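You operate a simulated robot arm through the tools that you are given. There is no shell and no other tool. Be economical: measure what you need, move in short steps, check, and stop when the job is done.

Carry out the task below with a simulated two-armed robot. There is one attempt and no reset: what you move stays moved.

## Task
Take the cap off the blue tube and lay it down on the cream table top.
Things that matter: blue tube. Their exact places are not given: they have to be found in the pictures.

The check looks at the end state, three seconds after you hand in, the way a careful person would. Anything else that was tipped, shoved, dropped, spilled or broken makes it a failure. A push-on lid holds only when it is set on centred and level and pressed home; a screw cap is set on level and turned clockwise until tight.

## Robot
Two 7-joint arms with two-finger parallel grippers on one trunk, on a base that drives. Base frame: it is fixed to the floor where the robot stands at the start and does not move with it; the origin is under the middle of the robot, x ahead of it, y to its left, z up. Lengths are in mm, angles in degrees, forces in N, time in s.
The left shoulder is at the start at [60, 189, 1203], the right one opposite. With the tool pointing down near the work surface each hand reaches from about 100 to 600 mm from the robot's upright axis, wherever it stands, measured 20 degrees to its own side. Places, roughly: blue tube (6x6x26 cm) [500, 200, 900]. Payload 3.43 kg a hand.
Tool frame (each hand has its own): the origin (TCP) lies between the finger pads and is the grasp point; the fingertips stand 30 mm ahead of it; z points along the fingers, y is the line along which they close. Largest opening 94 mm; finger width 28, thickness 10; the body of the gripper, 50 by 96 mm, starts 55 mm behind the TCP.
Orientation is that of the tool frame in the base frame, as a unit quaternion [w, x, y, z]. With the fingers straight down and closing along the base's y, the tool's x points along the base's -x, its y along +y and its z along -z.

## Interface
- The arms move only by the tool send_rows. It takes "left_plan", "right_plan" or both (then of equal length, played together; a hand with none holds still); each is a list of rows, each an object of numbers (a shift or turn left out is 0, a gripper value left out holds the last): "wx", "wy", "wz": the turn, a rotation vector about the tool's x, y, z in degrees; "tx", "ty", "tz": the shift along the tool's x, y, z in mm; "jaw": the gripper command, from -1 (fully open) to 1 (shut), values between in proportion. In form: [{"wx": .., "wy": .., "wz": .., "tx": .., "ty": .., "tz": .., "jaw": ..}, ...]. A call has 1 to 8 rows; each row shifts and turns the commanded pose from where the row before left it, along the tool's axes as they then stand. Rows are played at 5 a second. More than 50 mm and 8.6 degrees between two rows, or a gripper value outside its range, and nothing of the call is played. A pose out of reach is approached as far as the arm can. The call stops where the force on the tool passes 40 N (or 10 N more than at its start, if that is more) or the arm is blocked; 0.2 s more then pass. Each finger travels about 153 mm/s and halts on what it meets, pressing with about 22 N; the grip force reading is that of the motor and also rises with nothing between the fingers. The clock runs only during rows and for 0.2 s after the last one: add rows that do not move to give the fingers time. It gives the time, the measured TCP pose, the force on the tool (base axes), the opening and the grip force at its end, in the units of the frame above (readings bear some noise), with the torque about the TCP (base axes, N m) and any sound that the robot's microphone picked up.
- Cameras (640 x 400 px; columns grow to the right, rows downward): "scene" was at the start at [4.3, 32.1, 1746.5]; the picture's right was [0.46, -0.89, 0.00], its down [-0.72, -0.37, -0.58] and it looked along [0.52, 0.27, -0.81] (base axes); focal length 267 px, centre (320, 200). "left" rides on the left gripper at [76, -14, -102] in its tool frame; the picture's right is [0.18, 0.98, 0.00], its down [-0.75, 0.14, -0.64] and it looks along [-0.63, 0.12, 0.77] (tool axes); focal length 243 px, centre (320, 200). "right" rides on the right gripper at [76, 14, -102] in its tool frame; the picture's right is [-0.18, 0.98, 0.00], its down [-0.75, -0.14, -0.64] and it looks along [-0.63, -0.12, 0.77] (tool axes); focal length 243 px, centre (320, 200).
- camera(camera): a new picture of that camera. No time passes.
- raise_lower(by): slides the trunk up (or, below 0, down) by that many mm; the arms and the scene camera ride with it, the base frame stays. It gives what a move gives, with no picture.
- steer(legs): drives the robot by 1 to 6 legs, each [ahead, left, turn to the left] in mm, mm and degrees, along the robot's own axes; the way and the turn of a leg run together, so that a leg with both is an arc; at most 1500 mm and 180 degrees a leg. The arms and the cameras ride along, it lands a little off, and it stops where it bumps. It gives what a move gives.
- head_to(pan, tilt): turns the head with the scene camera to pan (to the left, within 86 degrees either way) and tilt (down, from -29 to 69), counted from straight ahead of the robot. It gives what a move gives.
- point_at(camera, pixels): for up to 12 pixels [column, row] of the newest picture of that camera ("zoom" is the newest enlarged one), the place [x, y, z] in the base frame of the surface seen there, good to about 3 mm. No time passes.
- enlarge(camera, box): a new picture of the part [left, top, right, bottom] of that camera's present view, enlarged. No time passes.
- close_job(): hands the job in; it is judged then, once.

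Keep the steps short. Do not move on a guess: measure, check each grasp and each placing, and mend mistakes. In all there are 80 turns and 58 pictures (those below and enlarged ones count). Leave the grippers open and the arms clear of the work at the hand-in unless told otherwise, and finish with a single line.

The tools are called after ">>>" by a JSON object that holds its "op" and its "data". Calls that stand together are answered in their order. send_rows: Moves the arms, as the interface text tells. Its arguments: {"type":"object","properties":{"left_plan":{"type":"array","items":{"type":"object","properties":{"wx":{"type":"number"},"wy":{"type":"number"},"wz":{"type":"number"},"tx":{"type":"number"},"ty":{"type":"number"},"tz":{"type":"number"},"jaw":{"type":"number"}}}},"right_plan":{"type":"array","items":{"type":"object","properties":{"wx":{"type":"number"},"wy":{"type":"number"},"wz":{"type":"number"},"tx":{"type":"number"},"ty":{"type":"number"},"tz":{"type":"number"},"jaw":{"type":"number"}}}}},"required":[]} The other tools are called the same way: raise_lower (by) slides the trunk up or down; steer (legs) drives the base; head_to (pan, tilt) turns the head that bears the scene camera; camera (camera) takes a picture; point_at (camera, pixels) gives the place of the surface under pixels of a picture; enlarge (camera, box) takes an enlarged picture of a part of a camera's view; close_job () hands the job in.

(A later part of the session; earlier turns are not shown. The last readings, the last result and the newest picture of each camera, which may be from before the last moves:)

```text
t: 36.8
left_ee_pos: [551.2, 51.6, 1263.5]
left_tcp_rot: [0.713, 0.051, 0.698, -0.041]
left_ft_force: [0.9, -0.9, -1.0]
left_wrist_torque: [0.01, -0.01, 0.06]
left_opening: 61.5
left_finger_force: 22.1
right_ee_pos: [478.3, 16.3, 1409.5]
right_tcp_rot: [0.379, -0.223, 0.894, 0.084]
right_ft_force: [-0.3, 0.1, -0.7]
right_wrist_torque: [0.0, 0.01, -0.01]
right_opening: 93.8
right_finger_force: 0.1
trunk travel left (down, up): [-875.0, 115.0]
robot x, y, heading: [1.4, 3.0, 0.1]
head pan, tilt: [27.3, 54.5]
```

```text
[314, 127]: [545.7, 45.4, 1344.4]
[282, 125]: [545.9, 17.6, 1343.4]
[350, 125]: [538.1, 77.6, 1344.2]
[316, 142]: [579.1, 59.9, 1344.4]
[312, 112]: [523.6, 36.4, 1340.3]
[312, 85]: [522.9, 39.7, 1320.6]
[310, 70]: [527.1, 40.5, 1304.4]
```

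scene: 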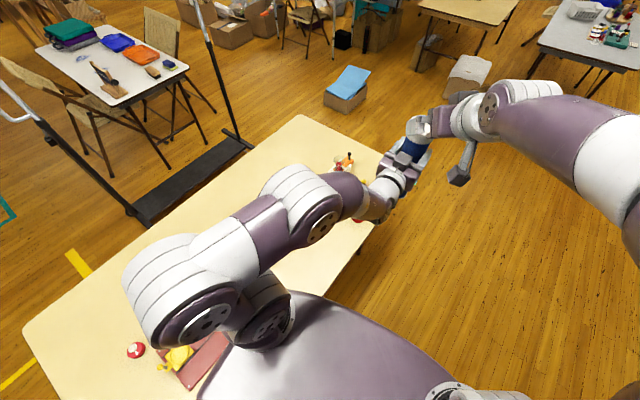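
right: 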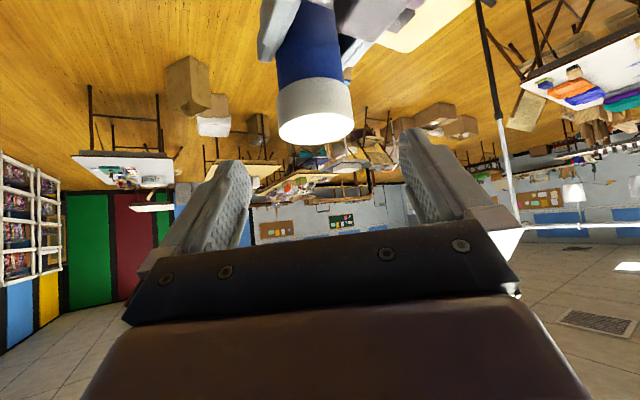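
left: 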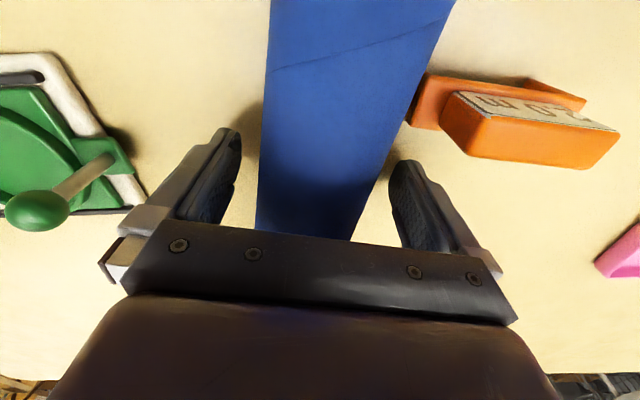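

Cap centre (550,48), spanning z 1312–1345. I advance 106 mm along the fingers to (550,48,1338).

>>> {"op": "send_rows", "data": {"right_plan": [{"tx": -3.8, "ty": -3.6, "tz": 30}, {"tz": 30}, {"tz": 26}, {"tz": 20}, {}]}}

>>> {"op": "camera", "data": {"camera": "right"}}

```text
t: 38.0
left_ee_pos: [552.1, 52.4, 1262.8]
left_tcp_rot: [0.713, 0.052, 0.697, -0.042]
left_ft_force: [0.2, 0.1, -1.9]
left_wrist_torque: [0.01, 0.02, 0.0]
left_opening: 61.3
left_finger_force: 21.7
right_ee_pos: [548.9, 48.5, 1335.6]
right_tcp_rot: [0.378, -0.224, 0.894, 0.085]
right_ft_force: [0.1, -0.5, 0.3]
right_wrist_torque: [0.01, -0.03, -0.01]
right_opening: 93.8
right_finger_force: 0.1
trunk travel left (down, up): [-875.0, 115.0]
robot x, y, heading: [-4.1, 2.8, 0.0]
head pan, tilt: [27.3, 54.5]
```

```text
33 pictures are left
```

right: 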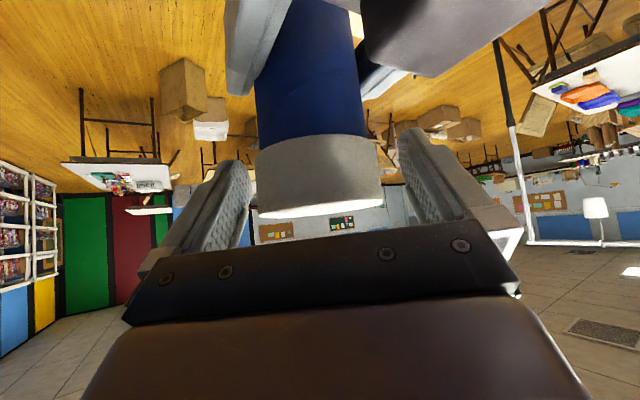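

The cap sits between the right fingers, well centred. I close the right hand.

>>> {"op": "send_rows", "data": {"right_plan": [{"jaw": 0}, {"jaw": 0.5}, {"jaw": 1}, {}, {}]}}

>>> {"op": "camera", "data": {"camera": "right"}}

```text
t: 39.2
left_ee_pos: [551.3, 53.2, 1263.2]
left_tcp_rot: [0.713, 0.052, 0.698, -0.042]
left_ft_force: [0.6, -0.1, -0.9]
left_wrist_torque: [0.0, 0.02, 0.01]
left_opening: 61.6
left_finger_force: 21.9
right_ee_pos: [549.6, 49.3, 1335.4]
right_tcp_rot: [0.378, -0.223, 0.895, 0.084]
right_ft_force: [0.8, 0.2, 0.5]
right_wrist_torque: [-0.01, 0.02, 0.02]
right_opening: 72.4
right_finger_force: 22.1
trunk travel left (down, up): [-875.0, 115.0]
robot x, y, heading: [-0.4, 2.5, -0.0]
head pan, tilt: [27.3, 54.5]
heard: snap
```

```text
32 pictures are left
```

right: 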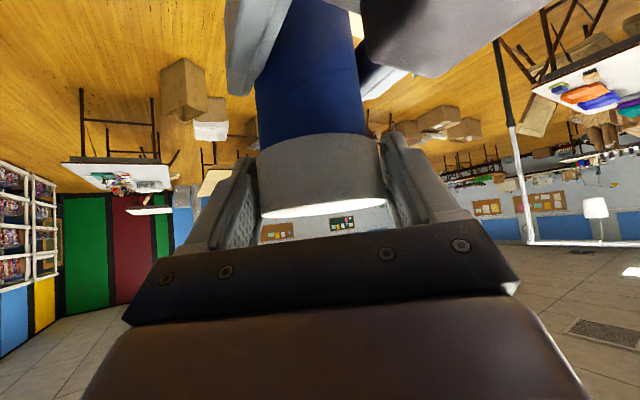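

Cap gripped at 72.4 mm; a snap was heard. I pull straight up gently, 5 mm steps.

>>> {"op": "send_rows", "data": {"right_plan": [{"tx": -3.6, "tz": -3.5}, {"tx": -3.6, "tz": -3.5}, {}]}}

>>> {"op": "camera", "data": {"camera": "right"}}

```text
t: 40.0
left_ee_pos: [551.6, 52.4, 1262.9]
left_tcp_rot: [0.713, 0.051, 0.698, -0.042]
left_ft_force: [0.6, 0.4, -1.4]
left_wrist_torque: [-0.02, 0.04, -0.01]
left_opening: 61.5
left_finger_force: 22.4
right_ee_pos: [549.2, 48.8, 1345.4]
right_tcp_rot: [0.377, -0.223, 0.895, 0.084]
right_ft_force: [0.1, 0.4, 0.1]
right_wrist_torque: [0.0, -0.03, 0.0]
right_opening: 72.4
right_finger_force: 22.1
trunk travel left (down, up): [-875.0, 115.0]
robot x, y, heading: [-2.2, -2.1, 0.3]
head pan, tilt: [27.3, 54.5]
```

```text
31 pictures are left
```

right: 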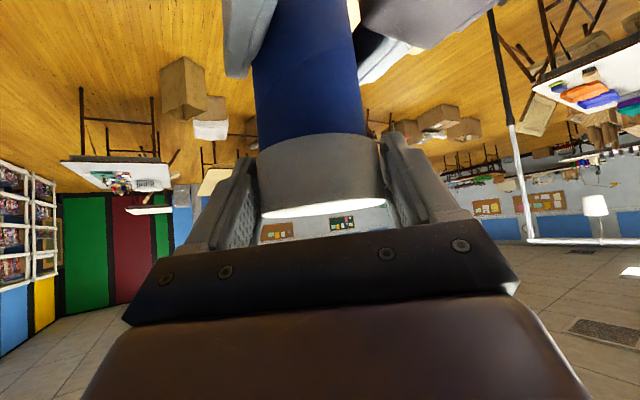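

The cap is moving up with no resistance, and more blue shows between it and the left hand. I keep lifting 50 mm more.

>>> {"op": "send_rows", "data": {"right_plan": [{"tx": -10.7, "tz": -10.5}, {"tx": -10.7, "tz": -10.5}, {"tx": -14, "tz": -14}, {}]}}

>>> {"op": "camera", "data": {"camera": "right"}}

>>> {"op": "camera", "data": {"camera": "scene"}}

```text
t: 41.0
left_ee_pos: [552.4, 52.2, 1263.6]
left_tcp_rot: [0.713, 0.053, 0.698, -0.042]
left_ft_force: [0.4, -0.1, -0.3]
left_wrist_torque: [0.05, 0.02, -0.02]
left_opening: 61.5
left_finger_force: 22.4
right_ee_pos: [550.0, 49.6, 1397.9]
right_tcp_rot: [0.378, -0.224, 0.894, 0.085]
right_ft_force: [-0.5, -0.4, 0.1]
right_wrist_torque: [-0.02, -0.01, 0.0]
right_opening: 72.2
right_finger_force: 22.2
trunk travel left (down, up): [-875.0, 115.0]
robot x, y, heading: [-1.6, 1.5, 0.1]
head pan, tilt: [27.3, 54.5]
```

```text
30 pictures are left
```

right: 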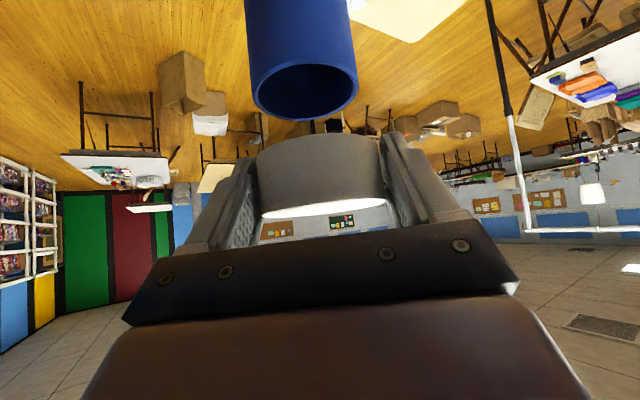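

```text
29 pictures are left
```

scene: 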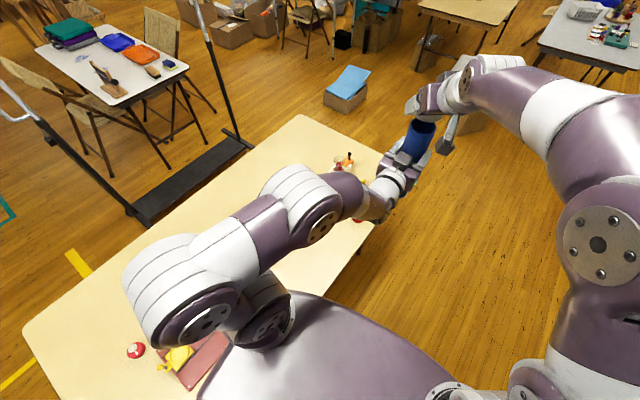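

The cap is off in the right hand; the tube is empty. I carry the cap away to the right, and at the same time bring the tube left to about y 216, turning the hand back.

>>> {"op": "send_rows", "data": {"right_plan": [{"tx": 20, "ty": -36, "tz": -19.4}, {"tx": 20, "ty": -36, "tz": -19.4}, {"tx": 20, "ty": -36, "tz": -19.4}, {"tx": 20, "ty": -36, "tz": -19.4}, {"tx": 20, "ty": -36, "tz": -19.4}, {}]}}

>>> {"op": "send_rows", "data": {"left_plan": [{"wx": -5, "tz": 2, "ty": 35}, {"wx": -5, "tz": 2, "ty": 35}, {"wx": -5, "tz": 2, "ty": 35}, {"wx": -4, "ty": 35}, {}]}}

```text
t: 42.4
left_ee_pos: [552.0, 53.2, 1262.9]
left_tcp_rot: [0.714, 0.053, 0.697, -0.042]
left_ft_force: [-0.2, -1.1, 0.2]
left_wrist_torque: [0.02, 0.01, 0.0]
left_opening: 61.7
left_finger_force: 22.0
right_ee_pos: [509.9, -173.8, 1397.0]
right_tcp_rot: [0.378, -0.223, 0.895, 0.084]
right_ft_force: [-0.7, 0.2, 0.3]
right_wrist_torque: [0.01, -0.02, 0.0]
right_opening: 71.8
right_finger_force: 22.0
trunk travel left (down, up): [-875.0, 115.0]
robot x, y, heading: [-0.0, 0.4, 0.2]
head pan, tilt: [27.3, 54.5]
```

```text
t: 43.6
left_ee_pos: [568.4, 192.8, 1269.3]
left_tcp_rot: [0.71, -0.067, 0.697, 0.074]
left_ft_force: [0.2, -0.1, -0.5]
left_wrist_torque: [-0.01, 0.03, -0.01]
left_opening: 61.6
left_finger_force: 22.3
left hand out of reach, approached as far as the arm can: row 3, 4
right_ee_pos: [508.9, -175.8, 1396.0]
right_tcp_rot: [0.378, -0.223, 0.895, 0.083]
right_ft_force: [0.2, -1.0, -0.8]
right_wrist_torque: [0.0, 0.03, 0.04]
right_opening: 71.7
right_finger_force: 22.1
trunk travel left (down, up): [-875.0, 115.0]
robot x, y, heading: [1.0, -3.8, -0.2]
head pan, tilt: [27.3, 54.5]
```

The tube is at (568,193), lean about 1°. I trim the lean and then drive the base back 91 mm and left 23 mm, so that the tube hangs over its first spot at (477,216).

>>> {"op": "send_rows", "data": {"left_plan": [{"wy": 1.1, "wz": -0.5}, {}]}}

>>> {"op": "steer", "data": {"legs": [[-91, 23, 0]]}}

>>> {"op": "camera", "data": {"camera": "scene"}}

```text
t: 44.2
left_ee_pos: [568.1, 191.8, 1268.3]
left_tcp_rot: [0.705, -0.07, 0.703, 0.07]
left_ft_force: [-0.5, -0.4, -0.6]
left_wrist_torque: [0.01, -0.01, -0.01]
left_opening: 61.6
left_finger_force: 22.4
right_ee_pos: [508.6, -174.8, 1396.2]
right_tcp_rot: [0.378, -0.224, 0.895, 0.084]
right_ft_force: [-0.1, 0.6, -0.6]
right_wrist_torque: [0.01, 0.0, -0.01]
right_opening: 71.7
right_finger_force: 22.3
trunk travel left (down, up): [-875.0, 115.0]
robot x, y, heading: [-1.5, -0.5, 0.0]
head pan, tilt: [27.3, 54.5]
```

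```text
t: 45.3
left_ee_pos: [477.7, 215.9, 1267.1]
left_tcp_rot: [0.705, -0.07, 0.702, 0.071]
left_ft_force: [-0.1, -0.6, -0.4]
left_wrist_torque: [-0.02, 0.02, -0.03]
left_opening: 61.6
left_finger_force: 22.3
right_ee_pos: [420.2, -152.4, 1395.1]
right_tcp_rot: [0.378, -0.223, 0.895, 0.085]
right_ft_force: [0.5, -0.1, -0.4]
right_wrist_torque: [0.0, -0.01, 0.01]
right_opening: 71.8
right_finger_force: 22.1
trunk travel left (down, up): [-875.0, 115.0]
robot x, y, heading: [-93.3, 23.0, 0.0]
head pan, tilt: [27.3, 54.5]
```

```text
28 pictures are left
```

scene: 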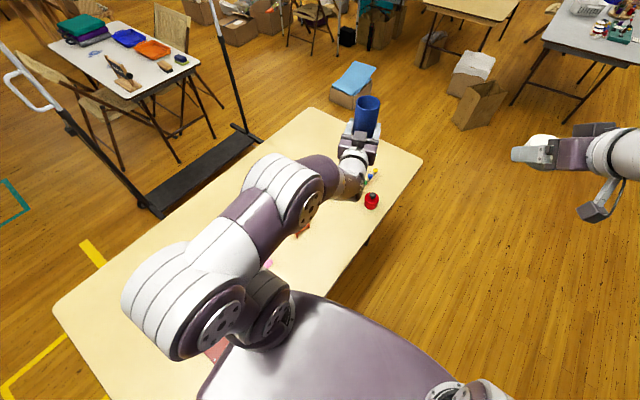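

Right over the first spot at (477.7,215.9), exactly upright. I lower the trunk by 300 mm first.

>>> {"op": "raise_lower", "data": {"by": -300}}

>>> {"op": "camera", "data": {"camera": "left"}}

>>> {"op": "camera", "data": {"camera": "scene"}}

```text
t: 48.3
left_ee_pos: [474.9, 215.7, 967.2]
left_tcp_rot: [0.705, -0.071, 0.702, 0.071]
left_ft_force: [0.3, 0.8, -0.8]
left_wrist_torque: [-0.01, 0.0, 0.0]
left_opening: 61.5
left_finger_force: 22.1
right_ee_pos: [417.7, -150.4, 1096.3]
right_tcp_rot: [0.379, -0.223, 0.894, 0.083]
right_ft_force: [-0.4, -0.6, -0.3]
right_wrist_torque: [0.02, 0.01, 0.01]
right_opening: 71.2
right_finger_force: 22.3
trunk travel left (down, up): [-575.0, 415.0]
robot x, y, heading: [-88.5, 20.4, 0.3]
head pan, tilt: [27.3, 54.5]
```

```text
27 pictures are left
```

left: 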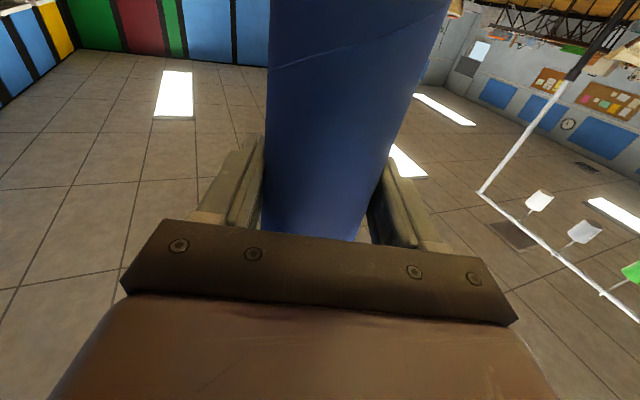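

```text
26 pictures are left
```

scene: 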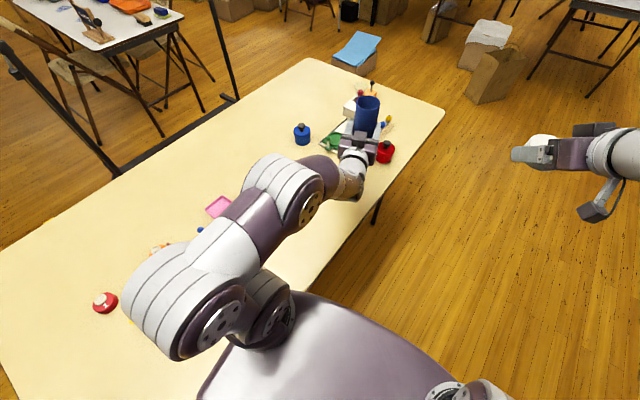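

Clear. The tube's bottom should be about 45 mm over the table. I lower 36 mm, then go by small steps with the force reading.

>>> {"op": "raise_lower", "data": {"by": -36}}

>>> {"op": "raise_lower", "data": {"by": -5}}

>>> {"op": "raise_lower", "data": {"by": -3}}

```text
t: 49.1
left_ee_pos: [475.7, 216.7, 932.4]
left_tcp_rot: [0.705, -0.071, 0.702, 0.071]
left_ft_force: [0.4, -0.5, -0.5]
left_wrist_torque: [0.0, 0.02, 0.01]
left_opening: 61.4
left_finger_force: 22.1
right_ee_pos: [417.4, -150.7, 1060.2]
right_tcp_rot: [0.377, -0.224, 0.895, 0.084]
right_ft_force: [0.7, 0.4, 0.2]
right_wrist_torque: [0.04, 0.01, 0.0]
right_opening: 71.5
right_finger_force: 21.8
trunk travel left (down, up): [-539.0, 451.0]
robot x, y, heading: [-94.2, 22.5, 0.1]
head pan, tilt: [27.3, 54.5]
```

```text
t: 49.6
left_ee_pos: [476.1, 215.3, 927.4]
left_tcp_rot: [0.705, -0.071, 0.702, 0.071]
left_ft_force: [0.3, -0.2, -0.9]
left_wrist_torque: [0.02, 0.02, 0.02]
left_opening: 61.4
left_finger_force: 22.1
right_ee_pos: [417.5, -151.5, 1056.0]
right_tcp_rot: [0.378, -0.223, 0.894, 0.084]
right_ft_force: [-0.3, 0.2, 0.1]
right_wrist_torque: [-0.03, -0.01, -0.02]
right_opening: 71.5
right_finger_force: 22.1
trunk travel left (down, up): [-534.0, 456.0]
robot x, y, heading: [-90.5, 21.2, -0.2]
head pan, tilt: [27.3, 54.5]
```

```text
t: 50.2
left_ee_pos: [476.3, 216.4, 924.2]
left_tcp_rot: [0.705, -0.07, 0.702, 0.07]
left_ft_force: [0.6, -1.3, -1.4]
left_wrist_torque: [0.01, -0.01, 0.01]
left_opening: 61.3
left_finger_force: 22.7
right_ee_pos: [417.4, -151.7, 1051.3]
right_tcp_rot: [0.378, -0.224, 0.895, 0.084]
right_ft_force: [0.2, -0.4, 0.5]
right_wrist_torque: [-0.02, 0.01, -0.03]
right_opening: 71.3
right_finger_force: 21.5
trunk travel left (down, up): [-531.0, 459.0]
robot x, y, heading: [-92.7, 24.1, -0.1]
head pan, tilt: [27.3, 54.5]
```

No contact yet. Two more small steps.

>>> {"op": "raise_lower", "data": {"by": -2}}

>>> {"op": "raise_lower", "data": {"by": -2}}

>>> {"op": "enlarge", "data": {"camera": "scene", "box": [320, 60, 420, 180]}}

```text
t: 50.7
left_ee_pos: [476.1, 216.2, 920.9]
left_tcp_rot: [0.705, -0.07, 0.702, 0.07]
left_ft_force: [-0.2, -0.3, -1.0]
left_wrist_torque: [0.01, -0.02, 0.01]
left_opening: 61.5
left_finger_force: 22.1
right_ee_pos: [418.0, -151.3, 1050.1]
right_tcp_rot: [0.378, -0.224, 0.894, 0.084]
right_ft_force: [0.3, -0.4, -1.6]
right_wrist_torque: [-0.01, 0.01, 0.03]
right_opening: 71.6
right_finger_force: 22.0
trunk travel left (down, up): [-529.0, 461.0]
robot x, y, heading: [-91.3, 24.0, -0.2]
head pan, tilt: [27.3, 54.5]
```

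```text
t: 51.2
left_ee_pos: [474.9, 216.0, 920.4]
left_tcp_rot: [0.706, -0.07, 0.702, 0.07]
left_ft_force: [0.0, 0.2, -0.2]
left_wrist_torque: [0.03, 0.02, -0.01]
left_opening: 61.3
left_finger_force: 21.8
right_ee_pos: [418.0, -150.7, 1048.8]
right_tcp_rot: [0.378, -0.224, 0.894, 0.084]
right_ft_force: [0.9, 0.2, 0.0]
right_wrist_torque: [-0.03, 0.02, 0.01]
right_opening: 71.3
right_finger_force: 22.0
trunk travel left (down, up): [-527.0, 463.0]
robot x, y, heading: [-91.8, 23.4, 0.2]
head pan, tilt: [27.3, 54.5]
```

```text
3.33 times, centred on (370, 120) of scene
```

zoom: 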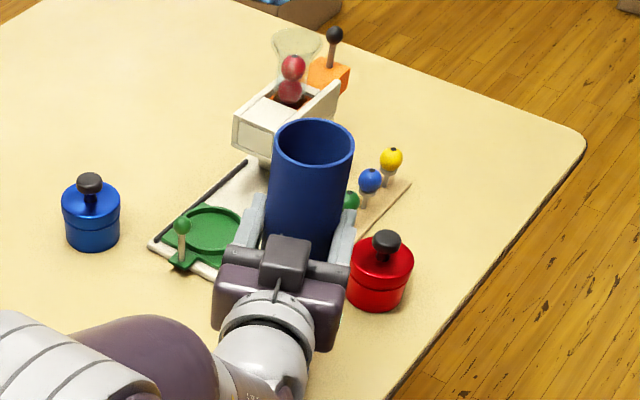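

>>> {"op": "point_at", "data": {"camera": "zoom", "pixels": [[313, 119], [352, 140], [274, 143], [310, 163], [310, 185], [308, 220], [295, 185], [330, 185]]}}

>>> {"op": "raise_lower", "data": {"by": -1.5}}

```text
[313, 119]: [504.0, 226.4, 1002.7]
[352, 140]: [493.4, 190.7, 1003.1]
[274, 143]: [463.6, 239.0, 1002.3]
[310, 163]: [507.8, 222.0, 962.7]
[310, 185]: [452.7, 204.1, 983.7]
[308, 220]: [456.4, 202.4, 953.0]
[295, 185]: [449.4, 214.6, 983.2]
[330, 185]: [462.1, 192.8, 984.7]
```

```text
t: 51.7
left_ee_pos: [475.9, 215.8, 920.0]
left_tcp_rot: [0.707, -0.071, 0.701, 0.07]
left_ft_force: [-0.4, 1.1, 8.9]
left_wrist_torque: [0.09, 0.29, 0.03]
left_opening: 61.3
left_finger_force: 22.4
right_ee_pos: [417.2, -151.9, 1047.3]
right_tcp_rot: [0.379, -0.223, 0.894, 0.084]
right_ft_force: [-0.3, 0.2, -0.3]
right_wrist_torque: [0.01, 0.03, 0.0]
right_opening: 71.2
right_finger_force: 22.2
trunk travel left (down, up): [-526.0, 464.0]
robot x, y, heading: [-94.5, 23.4, 0.0]
head pan, tilt: [27.3, 54.5]
```

Contact: 8.9 N upward, rim level at z ≈ 1003. I ease 1 mm and open the left hand slowly.

>>> {"op": "raise_lower", "data": {"by": 0.8}}

>>> {"op": "send_rows", "data": {"left_plan": [{"jaw": -0.2}, {"jaw": -0.4}, {"jaw": -0.7}, {"jaw": -1}, {}, {}]}}

>>> {"op": "enlarge", "data": {"camera": "scene", "box": [320, 60, 420, 180]}}

```text
t: 52.2
left_ee_pos: [475.7, 215.1, 920.4]
left_tcp_rot: [0.706, -0.07, 0.701, 0.07]
left_ft_force: [1.9, 0.5, 5.7]
left_wrist_torque: [0.16, -0.16, 0.01]
left_opening: 61.3
left_finger_force: 21.9
right_ee_pos: [416.5, -150.1, 1047.2]
right_tcp_rot: [0.378, -0.223, 0.894, 0.084]
right_ft_force: [0.1, -0.6, -0.1]
right_wrist_torque: [0.03, -0.01, 0.03]
right_opening: 71.3
right_finger_force: 21.8
trunk travel left (down, up): [-526.0, 464.0]
robot x, y, heading: [-91.6, 20.4, 0.0]
head pan, tilt: [27.3, 54.5]
```

```text
t: 53.6
left_ee_pos: [476.8, 215.9, 918.8]
left_tcp_rot: [0.705, -0.07, 0.702, 0.07]
left_ft_force: [1.3, -0.8, -0.4]
left_wrist_torque: [0.0, -0.02, 0.01]
left_opening: 93.8
left_finger_force: 0.1
right_ee_pos: [417.7, -151.0, 1048.3]
right_tcp_rot: [0.377, -0.223, 0.895, 0.084]
right_ft_force: [0.1, 0.2, 0.7]
right_wrist_torque: [-0.04, 0.02, 0.0]
right_opening: 71.1
right_finger_force: 22.3
trunk travel left (down, up): [-526.0, 464.0]
robot x, y, heading: [-91.1, 18.8, 0.1]
head pan, tilt: [27.3, 54.5]
```

```text
3.33 times, centred on (370, 120) of scene
```

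zoom: 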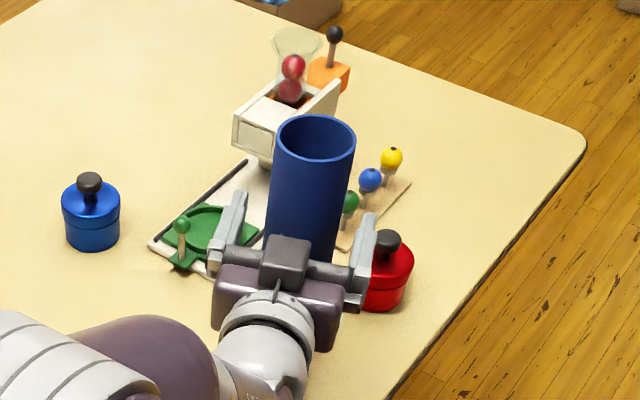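

The tube stands on its own at its first spot. I withdraw the open left hand by driving the base straight back along the fingers' line (no arm jumps).

>>> {"op": "steer", "data": {"legs": [[-157, -31, 0]]}}

>>> {"op": "camera", "data": {"camera": "scene"}}

```text
t: 55.0
left_ee_pos: [317.7, 183.8, 920.4]
left_tcp_rot: [0.706, -0.07, 0.701, 0.07]
left_ft_force: [0.6, -0.9, 0.4]
left_wrist_torque: [-0.01, 0.01, -0.03]
left_opening: 94.3
left_finger_force: 0.1
right_ee_pos: [259.0, -182.4, 1049.0]
right_tcp_rot: [0.378, -0.222, 0.895, 0.083]
right_ft_force: [-0.2, 0.0, -0.3]
right_wrist_torque: [-0.02, -0.03, -0.03]
right_opening: 71.1
right_finger_force: 22.1
trunk travel left (down, up): [-526.0, 464.0]
robot x, y, heading: [-248.1, -8.7, -0.1]
head pan, tilt: [27.3, 54.5]
```

```text
23 pictures are left
```

scene: 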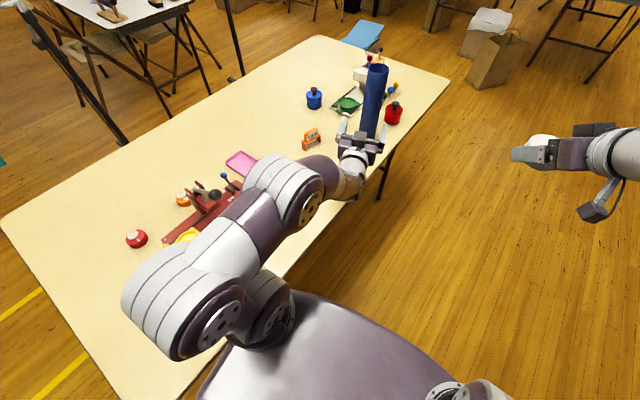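

Tube stands freely. I raise the trunk back by 344 mm, clear of everything.

>>> {"op": "raise_lower", "data": {"by": 344}}

>>> {"op": "send_rows", "data": {"left_plan": [{"wy": 7.5}, {"wy": 7.5}, {"wy": 7.5}, {"wy": 7.5}, {"wy": 7.5}, {"wy": 7.5}]}}

>>> {"op": "send_rows", "data": {"left_plan": [{"wy": 7.5}, {"wy": 7.5}, {"wy": 7.5}, {"wy": 7.5}, {"wy": 7.5}, {"wy": 7.5}]}}

```text
t: 58.4
left_ee_pos: [318.8, 186.0, 1264.4]
left_tcp_rot: [0.705, -0.071, 0.702, 0.071]
left_ft_force: [0.3, 0.0, -0.5]
left_wrist_torque: [0.02, -0.01, 0.02]
left_opening: 94.1
left_finger_force: 0.1
right_ee_pos: [259.6, -182.7, 1390.6]
right_tcp_rot: [0.378, -0.223, 0.895, 0.084]
right_ft_force: [0.3, -0.5, -0.2]
right_wrist_torque: [-0.02, 0.01, -0.01]
right_opening: 71.0
right_finger_force: 21.7
trunk travel left (down, up): [-870.0, 120.0]
robot x, y, heading: [-249.1, -7.5, -0.2]
head pan, tilt: [27.3, 54.5]
```

```text
t: 59.8
left_ee_pos: [319.5, 183.5, 1261.5]
left_tcp_rot: [0.381, -0.09, 0.919, 0.037]
left_ft_force: [0.1, -0.2, 0.3]
left_wrist_torque: [-0.03, 0.01, 0.01]
left_opening: 94.0
left_finger_force: 0.0
right_ee_pos: [262.0, -181.8, 1390.0]
right_tcp_rot: [0.377, -0.222, 0.895, 0.084]
right_ft_force: [0.5, -0.3, 0.4]
right_wrist_torque: [-0.01, -0.02, 0.0]
right_opening: 70.6
right_finger_force: 22.2
trunk travel left (down, up): [-870.0, 120.0]
robot x, y, heading: [-250.0, -8.9, -0.3]
head pan, tilt: [27.3, 54.5]
```

```text
t: 61.2
left_ee_pos: [272.9, 185.9, 1209.4]
left_tcp_rot: [0.009, -0.098, 0.995, -0.001]
left_ft_force: [-1.0, 0.0, -0.5]
left_wrist_torque: [0.03, 0.0, 0.01]
left_opening: 94.0
left_finger_force: 0.0
left hand out of reach, approached as far as the arm can: row 5, 6
right_ee_pos: [259.7, -181.8, 1391.4]
right_tcp_rot: [0.378, -0.223, 0.895, 0.084]
right_ft_force: [0.4, 0.6, -0.3]
right_wrist_torque: [0.0, -0.01, -0.01]
right_opening: 71.6
right_finger_force: 22.7
trunk travel left (down, up): [-870.0, 120.0]
robot x, y, heading: [-249.7, -8.2, 0.0]
head pan, tilt: [27.3, 54.5]
```

Left hand points down again. I take a fresh view to choose a free spot for the cap and find the table's edge and the block.

>>> {"op": "camera", "data": {"camera": "scene"}}

```text
22 pictures are left
```

scene: 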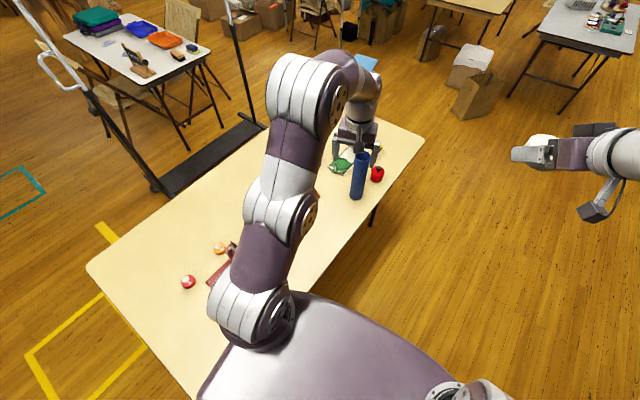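

>>> {"op": "point_at", "data": {"camera": "scene", "pixels": [[358, 158], [357, 197], [330, 230], [340, 215], [350, 220], [360, 215], [335, 250], [310, 280], [325, 205], [390, 180], [318, 255], [376, 172]]}}

```text
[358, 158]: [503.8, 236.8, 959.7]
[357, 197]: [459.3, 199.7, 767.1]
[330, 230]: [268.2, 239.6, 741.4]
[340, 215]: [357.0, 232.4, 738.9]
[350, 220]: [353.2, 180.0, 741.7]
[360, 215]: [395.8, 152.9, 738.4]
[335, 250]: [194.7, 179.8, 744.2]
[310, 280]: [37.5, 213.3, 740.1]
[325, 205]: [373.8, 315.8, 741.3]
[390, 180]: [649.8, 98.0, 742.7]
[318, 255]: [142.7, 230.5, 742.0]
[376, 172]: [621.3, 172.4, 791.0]
```

Free spot for the cap: about (360,225), with the tube 117 mm away and the table edge well off. First the left hand goes back to its starting pose relative to the robot.

>>> {"op": "send_rows", "data": {"left_plan": [{"tx": 35, "ty": 24, "tz": 6}, {"tx": 35, "ty": 24, "tz": 6}, {"tx": 35, "ty": 24, "tz": 6}, {"tx": 35, "ty": 24, "tz": 6}, {"tx": 35, "ty": 24, "tz": 6}, {"tx": 35, "ty": 24, "tz": 4}, {}]}}

>>> {"op": "send_rows", "data": {"right_plan": [{"tx": 29, "tz": 28}, {"tx": 29, "tz": 28}, {"tx": 29, "tz": 28}, {"tx": 29, "tz": 28}, {"tx": 29, "tz": 28}, {}]}}

```text
t: 62.8
left_ee_pos: [36.8, 282.1, 1174.5]
left_tcp_rot: [0.003, -0.099, 0.995, 0.0]
left_ft_force: [0.6, 0.1, -0.7]
left_wrist_torque: [0.01, 0.02, 0.01]
left_opening: 94.2
left_finger_force: 0.2
right_ee_pos: [260.7, -182.6, 1391.2]
right_tcp_rot: [0.378, -0.223, 0.895, 0.085]
right_ft_force: [-0.4, -0.3, 0.1]
right_wrist_torque: [0.01, -0.01, -0.02]
right_opening: 71.5
right_finger_force: 22.2
trunk travel left (down, up): [-870.0, 120.0]
robot x, y, heading: [-245.1, -11.1, -0.0]
head pan, tilt: [27.3, 54.5]
```

```text
t: 64.2
left_ee_pos: [36.5, 281.8, 1174.2]
left_tcp_rot: [0.003, -0.1, 0.995, -0.001]
left_ft_force: [0.5, -1.0, 0.6]
left_wrist_torque: [0.01, 0.0, 0.01]
left_opening: 93.9
left_finger_force: 0.0
right_ee_pos: [260.4, -187.6, 1193.0]
right_tcp_rot: [0.379, -0.223, 0.894, 0.085]
right_ft_force: [-0.1, -0.3, -1.3]
right_wrist_torque: [0.03, 0.04, 0.0]
right_opening: 71.1
right_finger_force: 21.8
trunk travel left (down, up): [-870.0, 120.0]
robot x, y, heading: [-245.5, -7.8, -0.0]
head pan, tilt: [27.3, 54.5]
```

The right hand keeps the 46° slant (cap level), z 1193. I drive forward 115 mm, then shift left at that height.

>>> {"op": "steer", "data": {"legs": [[115, 0, 0]]}}

>>> {"op": "send_rows", "data": {"right_plan": [{"tx": -13, "ty": 37, "tz": 12}, {"tx": -13, "ty": 37, "tz": 12}, {"tx": -13, "ty": 37, "tz": 12}, {"tx": -13, "ty": 37, "tz": 12}, {"tx": -13, "ty": 37, "tz": 12}, {"tx": -13, "ty": 37, "tz": 12}, {"tx": -13, "ty": 37, "tz": 12}, {}]}}

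```text
t: 65.4
left_ee_pos: [153.0, 282.3, 1175.6]
left_tcp_rot: [0.003, -0.099, 0.995, -0.001]
left_ft_force: [-0.3, -0.6, -1.1]
left_wrist_torque: [0.0, -0.03, -0.01]
left_opening: 94.0
left_finger_force: 0.1
right_ee_pos: [378.8, -186.9, 1191.9]
right_tcp_rot: [0.379, -0.223, 0.894, 0.085]
right_ft_force: [0.3, -0.1, 0.0]
right_wrist_torque: [-0.01, 0.01, 0.04]
right_opening: 71.6
right_finger_force: 22.3
trunk travel left (down, up): [-870.0, 120.0]
robot x, y, heading: [-132.0, -5.3, -0.1]
head pan, tilt: [27.3, 54.5]
```

```text
t: 67.2
left_ee_pos: [153.4, 281.3, 1174.2]
left_tcp_rot: [0.004, -0.1, 0.995, 0.001]
left_ft_force: [0.0, -0.7, -1.0]
left_wrist_torque: [0.04, -0.02, -0.01]
left_opening: 93.8
left_finger_force: 0.0
right_ee_pos: [366.8, 99.7, 1193.9]
right_tcp_rot: [0.378, -0.224, 0.894, 0.085]
right_ft_force: [0.3, 0.5, 0.5]
right_wrist_torque: [0.03, -0.03, 0.01]
right_opening: 71.5
right_finger_force: 21.9
trunk travel left (down, up): [-870.0, 120.0]
robot x, y, heading: [-130.7, -8.9, -0.1]
head pan, tilt: [27.3, 54.5]
```

Going well. The last 125 mm left, with a 15° turn about the vertical (keeps the cap level).

>>> {"op": "send_rows", "data": {"right_plan": [{"tx": -12.7, "ty": 38, "tz": 11.8}, {"tx": -12.7, "ty": 38, "tz": 11.8}, {"tx": -12.7, "ty": 38, "tz": 11.8}, {"wx": -5.3, "wz": -5.2}, {"wx": -5.3, "wz": -5.2}, {}]}}

>>> {"op": "camera", "data": {"camera": "scene"}}

```text
t: 68.6
left_ee_pos: [154.5, 282.9, 1176.4]
left_tcp_rot: [0.002, -0.1, 0.995, -0.001]
left_ft_force: [0.1, -0.4, -0.2]
left_wrist_torque: [-0.01, 0.03, -0.01]
left_opening: 93.9
left_finger_force: 0.1
right_ee_pos: [360.9, 224.7, 1194.7]
right_tcp_rot: [0.361, -0.338, 0.859, 0.131]
right_ft_force: [0.6, -0.2, 0.8]
right_wrist_torque: [-0.04, -0.01, 0.0]
right_opening: 71.3
right_finger_force: 22.4
trunk travel left (down, up): [-870.0, 120.0]
robot x, y, heading: [-132.3, -8.1, -0.3]
head pan, tilt: [27.3, 54.5]
```

```text
21 pictures are left
```

scene: 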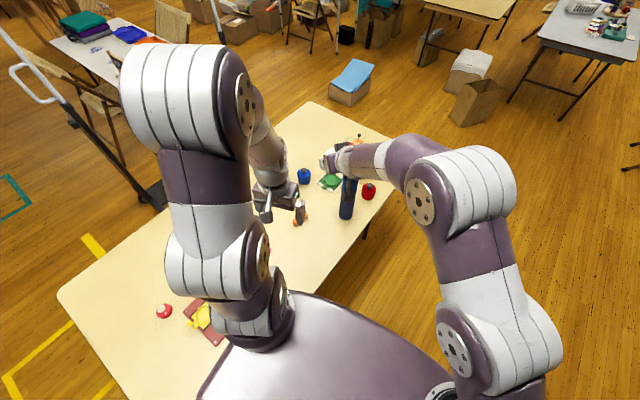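

Over the spot (361,225), level. I lower 120 mm with the arm while still above the tube's height, and will do the rest with the trunk so the arm cannot jump.

>>> {"op": "send_rows", "data": {"right_plan": [{"tx": 28.4, "ty": 0.8, "tz": 28.2}, {"tx": 28.4, "ty": 0.8, "tz": 28.2}, {"tx": 28.4, "ty": 0.8, "tz": 28.2}, {}]}}

>>> {"op": "raise_lower", "data": {"by": -200}}

>>> {"op": "camera", "data": {"camera": "right"}}

>>> {"op": "camera", "data": {"camera": "scene"}}

```text
t: 69.6
left_ee_pos: [155.2, 282.1, 1174.3]
left_tcp_rot: [0.004, -0.099, 0.995, 0.0]
left_ft_force: [0.2, 0.6, 0.5]
left_wrist_torque: [-0.01, 0.03, 0.01]
left_opening: 94.3
left_finger_force: 0.1
right_ee_pos: [360.8, 225.0, 1075.6]
right_tcp_rot: [0.362, -0.337, 0.859, 0.132]
right_ft_force: [0.0, 0.8, 0.0]
right_wrist_torque: [0.01, 0.02, -0.03]
right_opening: 71.1
right_finger_force: 22.0
trunk travel left (down, up): [-870.0, 120.0]
robot x, y, heading: [-132.0, -8.9, -0.1]
head pan, tilt: [27.3, 54.5]
```

```text
t: 71.8
left_ee_pos: [155.1, 281.8, 974.1]
left_tcp_rot: [0.002, -0.099, 0.995, 0.0]
left_ft_force: [0.4, 0.0, 0.1]
left_wrist_torque: [-0.03, 0.0, 0.01]
left_opening: 94.1
left_finger_force: 0.0
right_ee_pos: [360.0, 225.6, 874.5]
right_tcp_rot: [0.362, -0.338, 0.859, 0.133]
right_ft_force: [0.6, -0.1, -0.3]
right_wrist_torque: [0.01, -0.01, 0.0]
right_opening: 71.1
right_finger_force: 22.3
trunk travel left (down, up): [-670.0, 320.0]
robot x, y, heading: [-128.3, -6.1, -0.2]
head pan, tilt: [27.3, 54.5]
```

```text
20 pictures are left
```

right: 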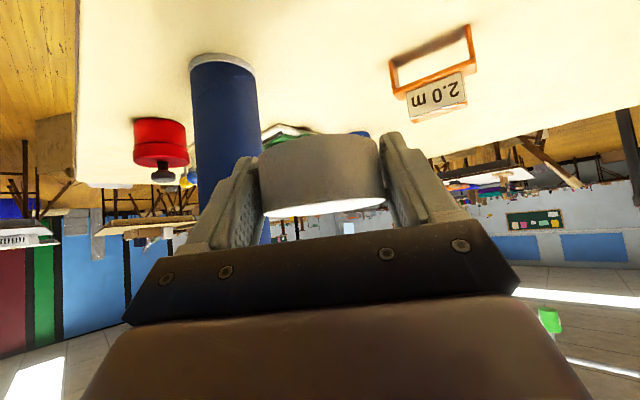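

```text
19 pictures are left
```

scene: 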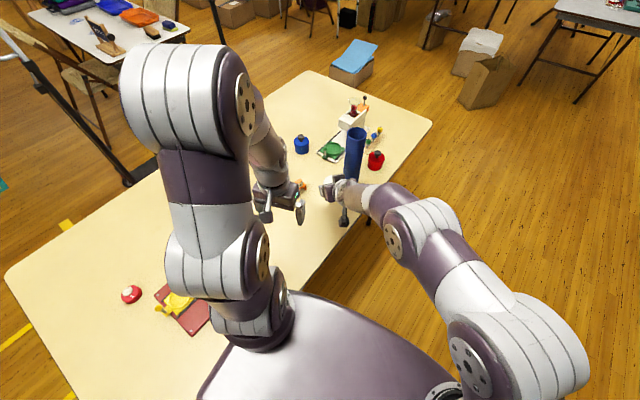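

All clear: cap level in hand at z 874, the nearest things (tube, red tin, block) are away. I lower 95 mm, then small steps until the fingertips just touch.

>>> {"op": "raise_lower", "data": {"by": -95}}

>>> {"op": "raise_lower", "data": {"by": -4}}

>>> {"op": "camera", "data": {"camera": "scene"}}

```text
t: 73.1
left_ee_pos: [153.8, 283.1, 879.8]
left_tcp_rot: [0.003, -0.1, 0.995, 0.0]
left_ft_force: [0.2, 0.0, 0.7]
left_wrist_torque: [0.01, -0.02, 0.0]
left_opening: 94.1
left_finger_force: 0.1
right_ee_pos: [360.4, 225.4, 781.0]
right_tcp_rot: [0.362, -0.337, 0.859, 0.132]
right_ft_force: [0.3, 0.3, 0.1]
right_wrist_torque: [-0.01, -0.03, 0.01]
right_opening: 71.4
right_finger_force: 21.5
trunk travel left (down, up): [-575.0, 415.0]
robot x, y, heading: [-132.4, -8.0, -0.2]
head pan, tilt: [27.3, 54.5]
```

```text
t: 73.6
left_ee_pos: [154.2, 283.0, 876.0]
left_tcp_rot: [0.002, -0.099, 0.995, 0.0]
left_ft_force: [-0.1, -0.1, -0.3]
left_wrist_torque: [-0.01, 0.0, 0.0]
left_opening: 94.1
left_finger_force: 0.1
right_ee_pos: [361.0, 224.0, 775.1]
right_tcp_rot: [0.363, -0.338, 0.858, 0.132]
right_ft_force: [0.2, 0.8, 0.4]
right_wrist_torque: [0.0, -0.01, 0.01]
right_opening: 71.2
right_finger_force: 22.4
trunk travel left (down, up): [-571.0, 419.0]
robot x, y, heading: [-133.7, -11.2, -0.2]
head pan, tilt: [27.3, 54.5]
```

```text
18 pictures are left
```

scene: 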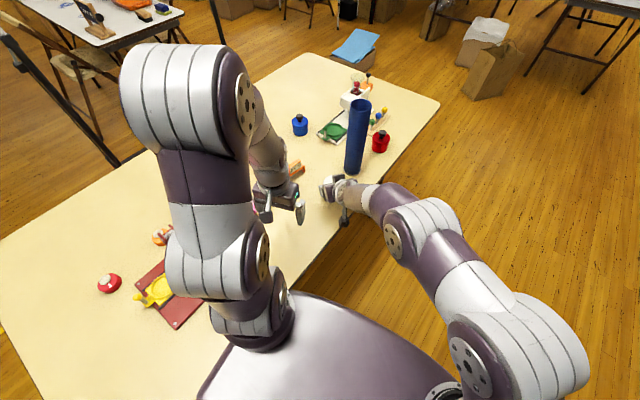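

>>> {"op": "raise_lower", "data": {"by": -2}}

>>> {"op": "raise_lower", "data": {"by": -2}}

>>> {"op": "camera", "data": {"camera": "right"}}

```text
t: 74.2
left_ee_pos: [154.3, 283.4, 873.6]
left_tcp_rot: [0.003, -0.099, 0.995, 0.001]
left_ft_force: [-1.1, 0.7, -0.3]
left_wrist_torque: [0.02, 0.0, 0.01]
left_opening: 93.9
left_finger_force: 0.0
right_ee_pos: [359.7, 226.0, 773.8]
right_tcp_rot: [0.362, -0.338, 0.858, 0.133]
right_ft_force: [-0.1, -0.1, -0.4]
right_wrist_torque: [0.02, 0.01, -0.02]
right_opening: 71.3
right_finger_force: 22.1
trunk travel left (down, up): [-569.0, 421.0]
robot x, y, heading: [-130.6, -8.4, -0.2]
head pan, tilt: [27.3, 54.5]
```

```text
t: 74.7
left_ee_pos: [154.5, 282.6, 871.5]
left_tcp_rot: [0.002, -0.1, 0.995, 0.001]
left_ft_force: [-0.8, 0.6, 0.3]
left_wrist_torque: [0.01, 0.01, 0.02]
left_opening: 94.2
left_finger_force: 0.0
right_ee_pos: [360.8, 226.4, 771.3]
right_tcp_rot: [0.361, -0.338, 0.859, 0.132]
right_ft_force: [0.0, -0.9, 0.4]
right_wrist_torque: [-0.02, 0.0, 0.0]
right_opening: 71.3
right_finger_force: 22.5
trunk travel left (down, up): [-567.0, 423.0]
robot x, y, heading: [-129.0, -6.2, -0.2]
head pan, tilt: [27.3, 54.5]
```

```text
17 pictures are left
```

right: 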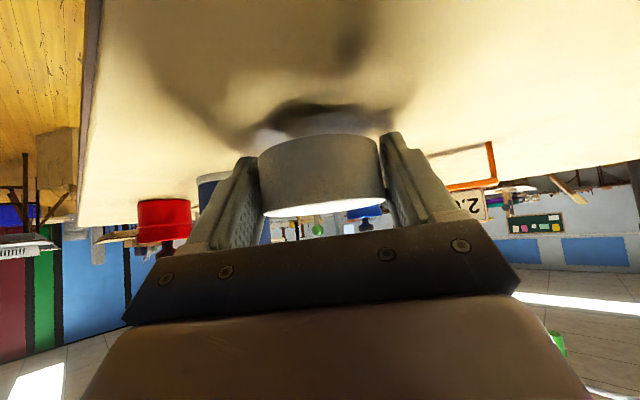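

Still a slight gap under the cap. More small steps.

>>> {"op": "raise_lower", "data": {"by": -2}}

>>> {"op": "raise_lower", "data": {"by": -2}}

```text
t: 75.2
left_ee_pos: [153.2, 280.8, 869.8]
left_tcp_rot: [0.003, -0.1, 0.995, 0.002]
left_ft_force: [0.3, 0.2, -0.7]
left_wrist_torque: [0.01, 0.02, -0.02]
left_opening: 94.1
left_finger_force: 0.0
right_ee_pos: [360.3, 225.1, 772.4]
right_tcp_rot: [0.363, -0.338, 0.858, 0.133]
right_ft_force: [-1.3, -1.8, 8.8]
right_wrist_torque: [0.26, 0.23, 0.13]
right_opening: 71.7
right_finger_force: 22.0
trunk travel left (down, up): [-565.0, 425.0]
robot x, y, heading: [-133.6, -5.3, 0.1]
head pan, tilt: [27.3, 54.5]
```

```text
t: 75.7
left_ee_pos: [152.7, 281.0, 869.2]
left_tcp_rot: [0.005, -0.099, 0.995, 0.001]
left_ft_force: [-0.7, -1.2, 1.3]
left_wrist_torque: [-0.02, 0.01, 0.01]
left_opening: 93.8
left_finger_force: 0.1
right_ee_pos: [359.8, 225.7, 771.6]
right_tcp_rot: [0.365, -0.336, 0.858, 0.132]
right_ft_force: [-1.4, -2.0, 20.6]
right_wrist_torque: [0.7, 0.43, 0.34]
right_opening: 71.2
right_finger_force: 21.9
trunk travel left (down, up): [-563.0, 427.0]
robot x, y, heading: [-130.9, -11.2, -0.0]
head pan, tilt: [27.3, 54.5]
```

Touching (20 N). I ease up 2 mm and open the right hand.

>>> {"op": "raise_lower", "data": {"by": 2}}

>>> {"op": "send_rows", "data": {"right_plan": [{"jaw": 0.4}, {"jaw": 0}, {"jaw": -0.5}, {"jaw": -1}, {}, {}]}}

>>> {"op": "camera", "data": {"camera": "right"}}

```text
t: 76.2
left_ee_pos: [153.7, 281.7, 871.4]
left_tcp_rot: [0.004, -0.099, 0.995, 0.0]
left_ft_force: [0.4, 0.2, 0.3]
left_wrist_torque: [-0.05, 0.02, 0.0]
left_opening: 93.8
left_finger_force: 0.0
right_ee_pos: [360.8, 225.7, 771.8]
right_tcp_rot: [0.363, -0.336, 0.859, 0.133]
right_ft_force: [4.3, 1.3, 19.0]
right_wrist_torque: [0.75, 0.22, -0.23]
right_opening: 71.5
right_finger_force: 21.9
trunk travel left (down, up): [-565.0, 425.0]
robot x, y, heading: [-129.7, -6.1, 0.0]
head pan, tilt: [27.3, 54.5]
```

```text
t: 77.6
left_ee_pos: [153.4, 279.5, 870.8]
left_tcp_rot: [0.004, -0.098, 0.995, 0.002]
left_ft_force: [0.6, 0.7, -1.3]
left_wrist_torque: [0.02, -0.01, -0.03]
left_opening: 93.9
left_finger_force: 0.0
right_ee_pos: [361.5, 222.4, 771.6]
right_tcp_rot: [0.363, -0.336, 0.859, 0.132]
right_ft_force: [12.9, -13.6, 25.8]
right_wrist_torque: [0.64, 0.14, -0.23]
right_opening: 83.1
right_finger_force: 0.1
trunk travel left (down, up): [-565.0, 425.0]
robot x, y, heading: [-128.2, -7.4, -0.2]
head pan, tilt: [27.3, 54.5]
```

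```text
16 pictures are left
```

right: 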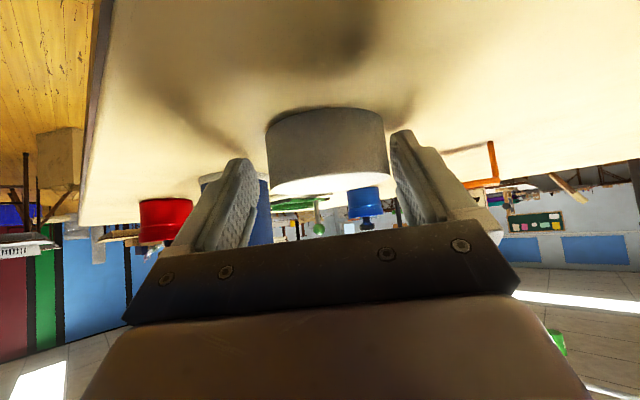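

The cap stands flat on the table; the fingertips press the table and rub. I raise 3 mm to let them open fully.

>>> {"op": "raise_lower", "data": {"by": 3}}

>>> {"op": "camera", "data": {"camera": "right"}}

```text
t: 78.2
left_ee_pos: [152.8, 281.1, 873.7]
left_tcp_rot: [0.004, -0.099, 0.995, 0.001]
left_ft_force: [0.8, -0.3, -1.0]
left_wrist_torque: [0.01, 0.01, -0.01]
left_opening: 94.3
left_finger_force: 0.0
right_ee_pos: [358.4, 224.1, 772.6]
right_tcp_rot: [0.361, -0.338, 0.859, 0.133]
right_ft_force: [5.9, -9.8, 15.1]
right_wrist_torque: [0.36, 0.21, 0.01]
right_opening: 87.6
right_finger_force: 0.1
trunk travel left (down, up): [-568.0, 422.0]
robot x, y, heading: [-127.3, -9.6, -0.3]
head pan, tilt: [27.3, 54.5]
```

```text
15 pictures are left
```

right: 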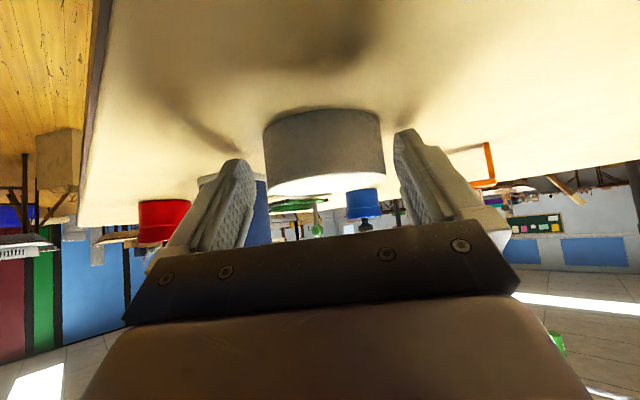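

The fingers are clear on both sides. I raise 8 mm, then check the opening before rising further.

>>> {"op": "raise_lower", "data": {"by": 8}}

>>> {"op": "raise_lower", "data": {"by": 100}}

>>> {"op": "camera", "data": {"camera": "right"}}

```text
t: 78.7
left_ee_pos: [154.6, 282.4, 882.0]
left_tcp_rot: [0.003, -0.1, 0.995, 0.0]
left_ft_force: [-0.3, 0.4, -0.6]
left_wrist_torque: [-0.01, 0.01, -0.02]
left_opening: 94.0
left_finger_force: 0.1
right_ee_pos: [359.0, 224.6, 779.5]
right_tcp_rot: [0.36, -0.339, 0.859, 0.132]
right_ft_force: [0.1, 0.2, -1.4]
right_wrist_torque: [0.02, 0.01, 0.03]
right_opening: 94.0
right_finger_force: 0.0
trunk travel left (down, up): [-576.0, 414.0]
robot x, y, heading: [-127.3, -10.1, -0.2]
head pan, tilt: [27.3, 54.5]
```

```text
t: 80.0
left_ee_pos: [154.4, 281.9, 980.3]
left_tcp_rot: [0.003, -0.1, 0.995, 0.0]
left_ft_force: [-0.2, 0.5, -0.5]
left_wrist_torque: [0.02, 0.01, 0.01]
left_opening: 94.0
left_finger_force: 0.0
right_ee_pos: [361.2, 224.8, 880.0]
right_tcp_rot: [0.361, -0.338, 0.859, 0.132]
right_ft_force: [-0.6, 0.1, 0.0]
right_wrist_torque: [0.0, -0.02, 0.0]
right_opening: 94.0
right_finger_force: 0.1
trunk travel left (down, up): [-676.0, 314.0]
robot x, y, heading: [-130.0, -5.4, -0.1]
head pan, tilt: [27.3, 54.5]
```

```text
14 pictures are left
```

right: 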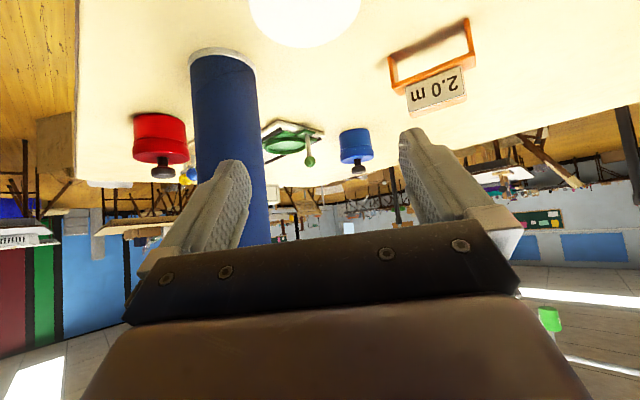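

The cap lies flat on the table at about (360,225), top (white) up. Now I raise the trunk fully back and move the right hand away to the right.

>>> {"op": "raise_lower", "data": {"by": 194}}

>>> {"op": "send_rows", "data": {"right_plan": [{"tx": 20.8, "ty": -31.6, "tz": -20.2}, {"tx": 20.8, "ty": -31.6, "tz": -20.2}, {"tx": 20.8, "ty": -31.6, "tz": -20.2}, {"tx": 20.8, "ty": -31.6, "tz": -20.2}, {"tx": 20.8, "ty": -31.6, "tz": -20.2}, {"tx": 20.8, "ty": -31.6, "tz": -20.2}, {"tx": 20.8, "ty": -31.6, "tz": -20.2}, {}]}}

>>> {"op": "steer", "data": {"legs": [[130, 8, 0]]}}

>>> {"op": "enlarge", "data": {"camera": "scene", "box": [260, 140, 420, 260]}}

>>> {"op": "camera", "data": {"camera": "left"}}

```text
t: 82.2
left_ee_pos: [154.4, 283.4, 1175.7]
left_tcp_rot: [0.002, -0.099, 0.995, 0.0]
left_ft_force: [-0.2, -0.8, 0.5]
left_wrist_torque: [0.05, 0.0, 0.02]
left_opening: 93.8
left_finger_force: 0.1
right_ee_pos: [360.6, 225.3, 1074.0]
right_tcp_rot: [0.361, -0.338, 0.859, 0.133]
right_ft_force: [-0.1, 0.3, -0.2]
right_wrist_torque: [-0.02, 0.0, 0.0]
right_opening: 93.9
right_finger_force: 0.1
trunk travel left (down, up): [-870.0, 120.0]
robot x, y, heading: [-131.6, -9.5, -0.1]
head pan, tilt: [27.3, 54.5]
```

```text
t: 84.0
left_ee_pos: [153.3, 282.7, 1174.0]
left_tcp_rot: [0.002, -0.099, 0.995, 0.0]
left_ft_force: [0.3, 0.8, 1.0]
left_wrist_torque: [-0.04, 0.01, 0.02]
left_opening: 94.0
left_finger_force: 0.0
right_ee_pos: [360.2, -74.4, 1075.8]
right_tcp_rot: [0.362, -0.337, 0.859, 0.132]
right_ft_force: [-0.3, -0.4, 0.1]
right_wrist_torque: [0.01, 0.04, 0.0]
right_opening: 93.8
right_finger_force: 0.0
trunk travel left (down, up): [-870.0, 120.0]
robot x, y, heading: [-130.2, -8.3, 0.2]
head pan, tilt: [27.3, 54.5]
```

```text
t: 85.3
left_ee_pos: [283.5, 291.2, 1176.0]
left_tcp_rot: [0.003, -0.102, 0.995, -0.001]
left_ft_force: [0.2, 0.5, -0.5]
left_wrist_torque: [-0.01, -0.01, 0.01]
left_opening: 94.0
left_finger_force: 0.1
right_ee_pos: [490.8, -64.0, 1075.6]
right_tcp_rot: [0.362, -0.339, 0.858, 0.133]
right_ft_force: [0.3, -0.6, -0.3]
right_wrist_torque: [-0.01, -0.01, 0.0]
right_opening: 94.1
right_finger_force: 0.0
trunk travel left (down, up): [-870.0, 120.0]
robot x, y, heading: [-3.1, 3.1, 0.4]
head pan, tilt: [27.3, 54.5]
```

```text
3.33 times, centred on (340, 200) of scene
```

zoom: 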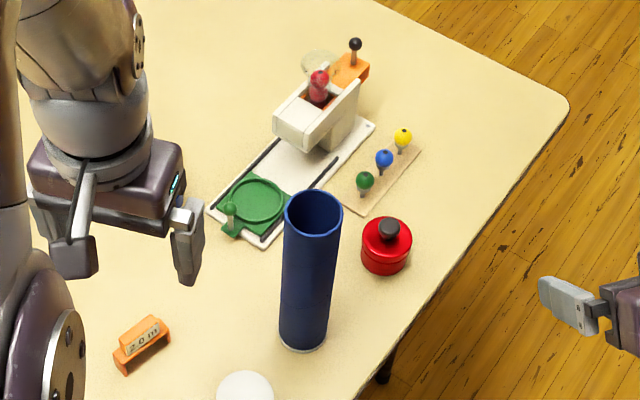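

```text
12 pictures are left
```

left: 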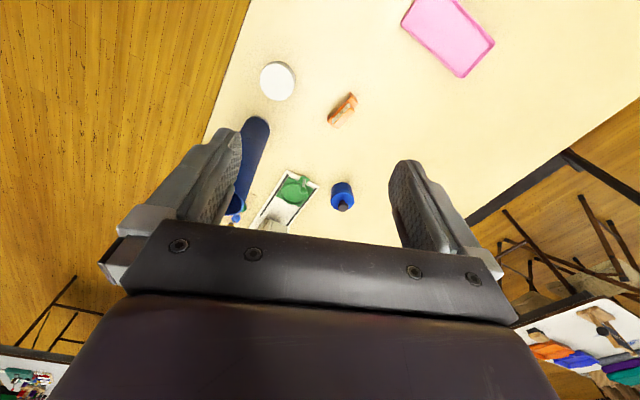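

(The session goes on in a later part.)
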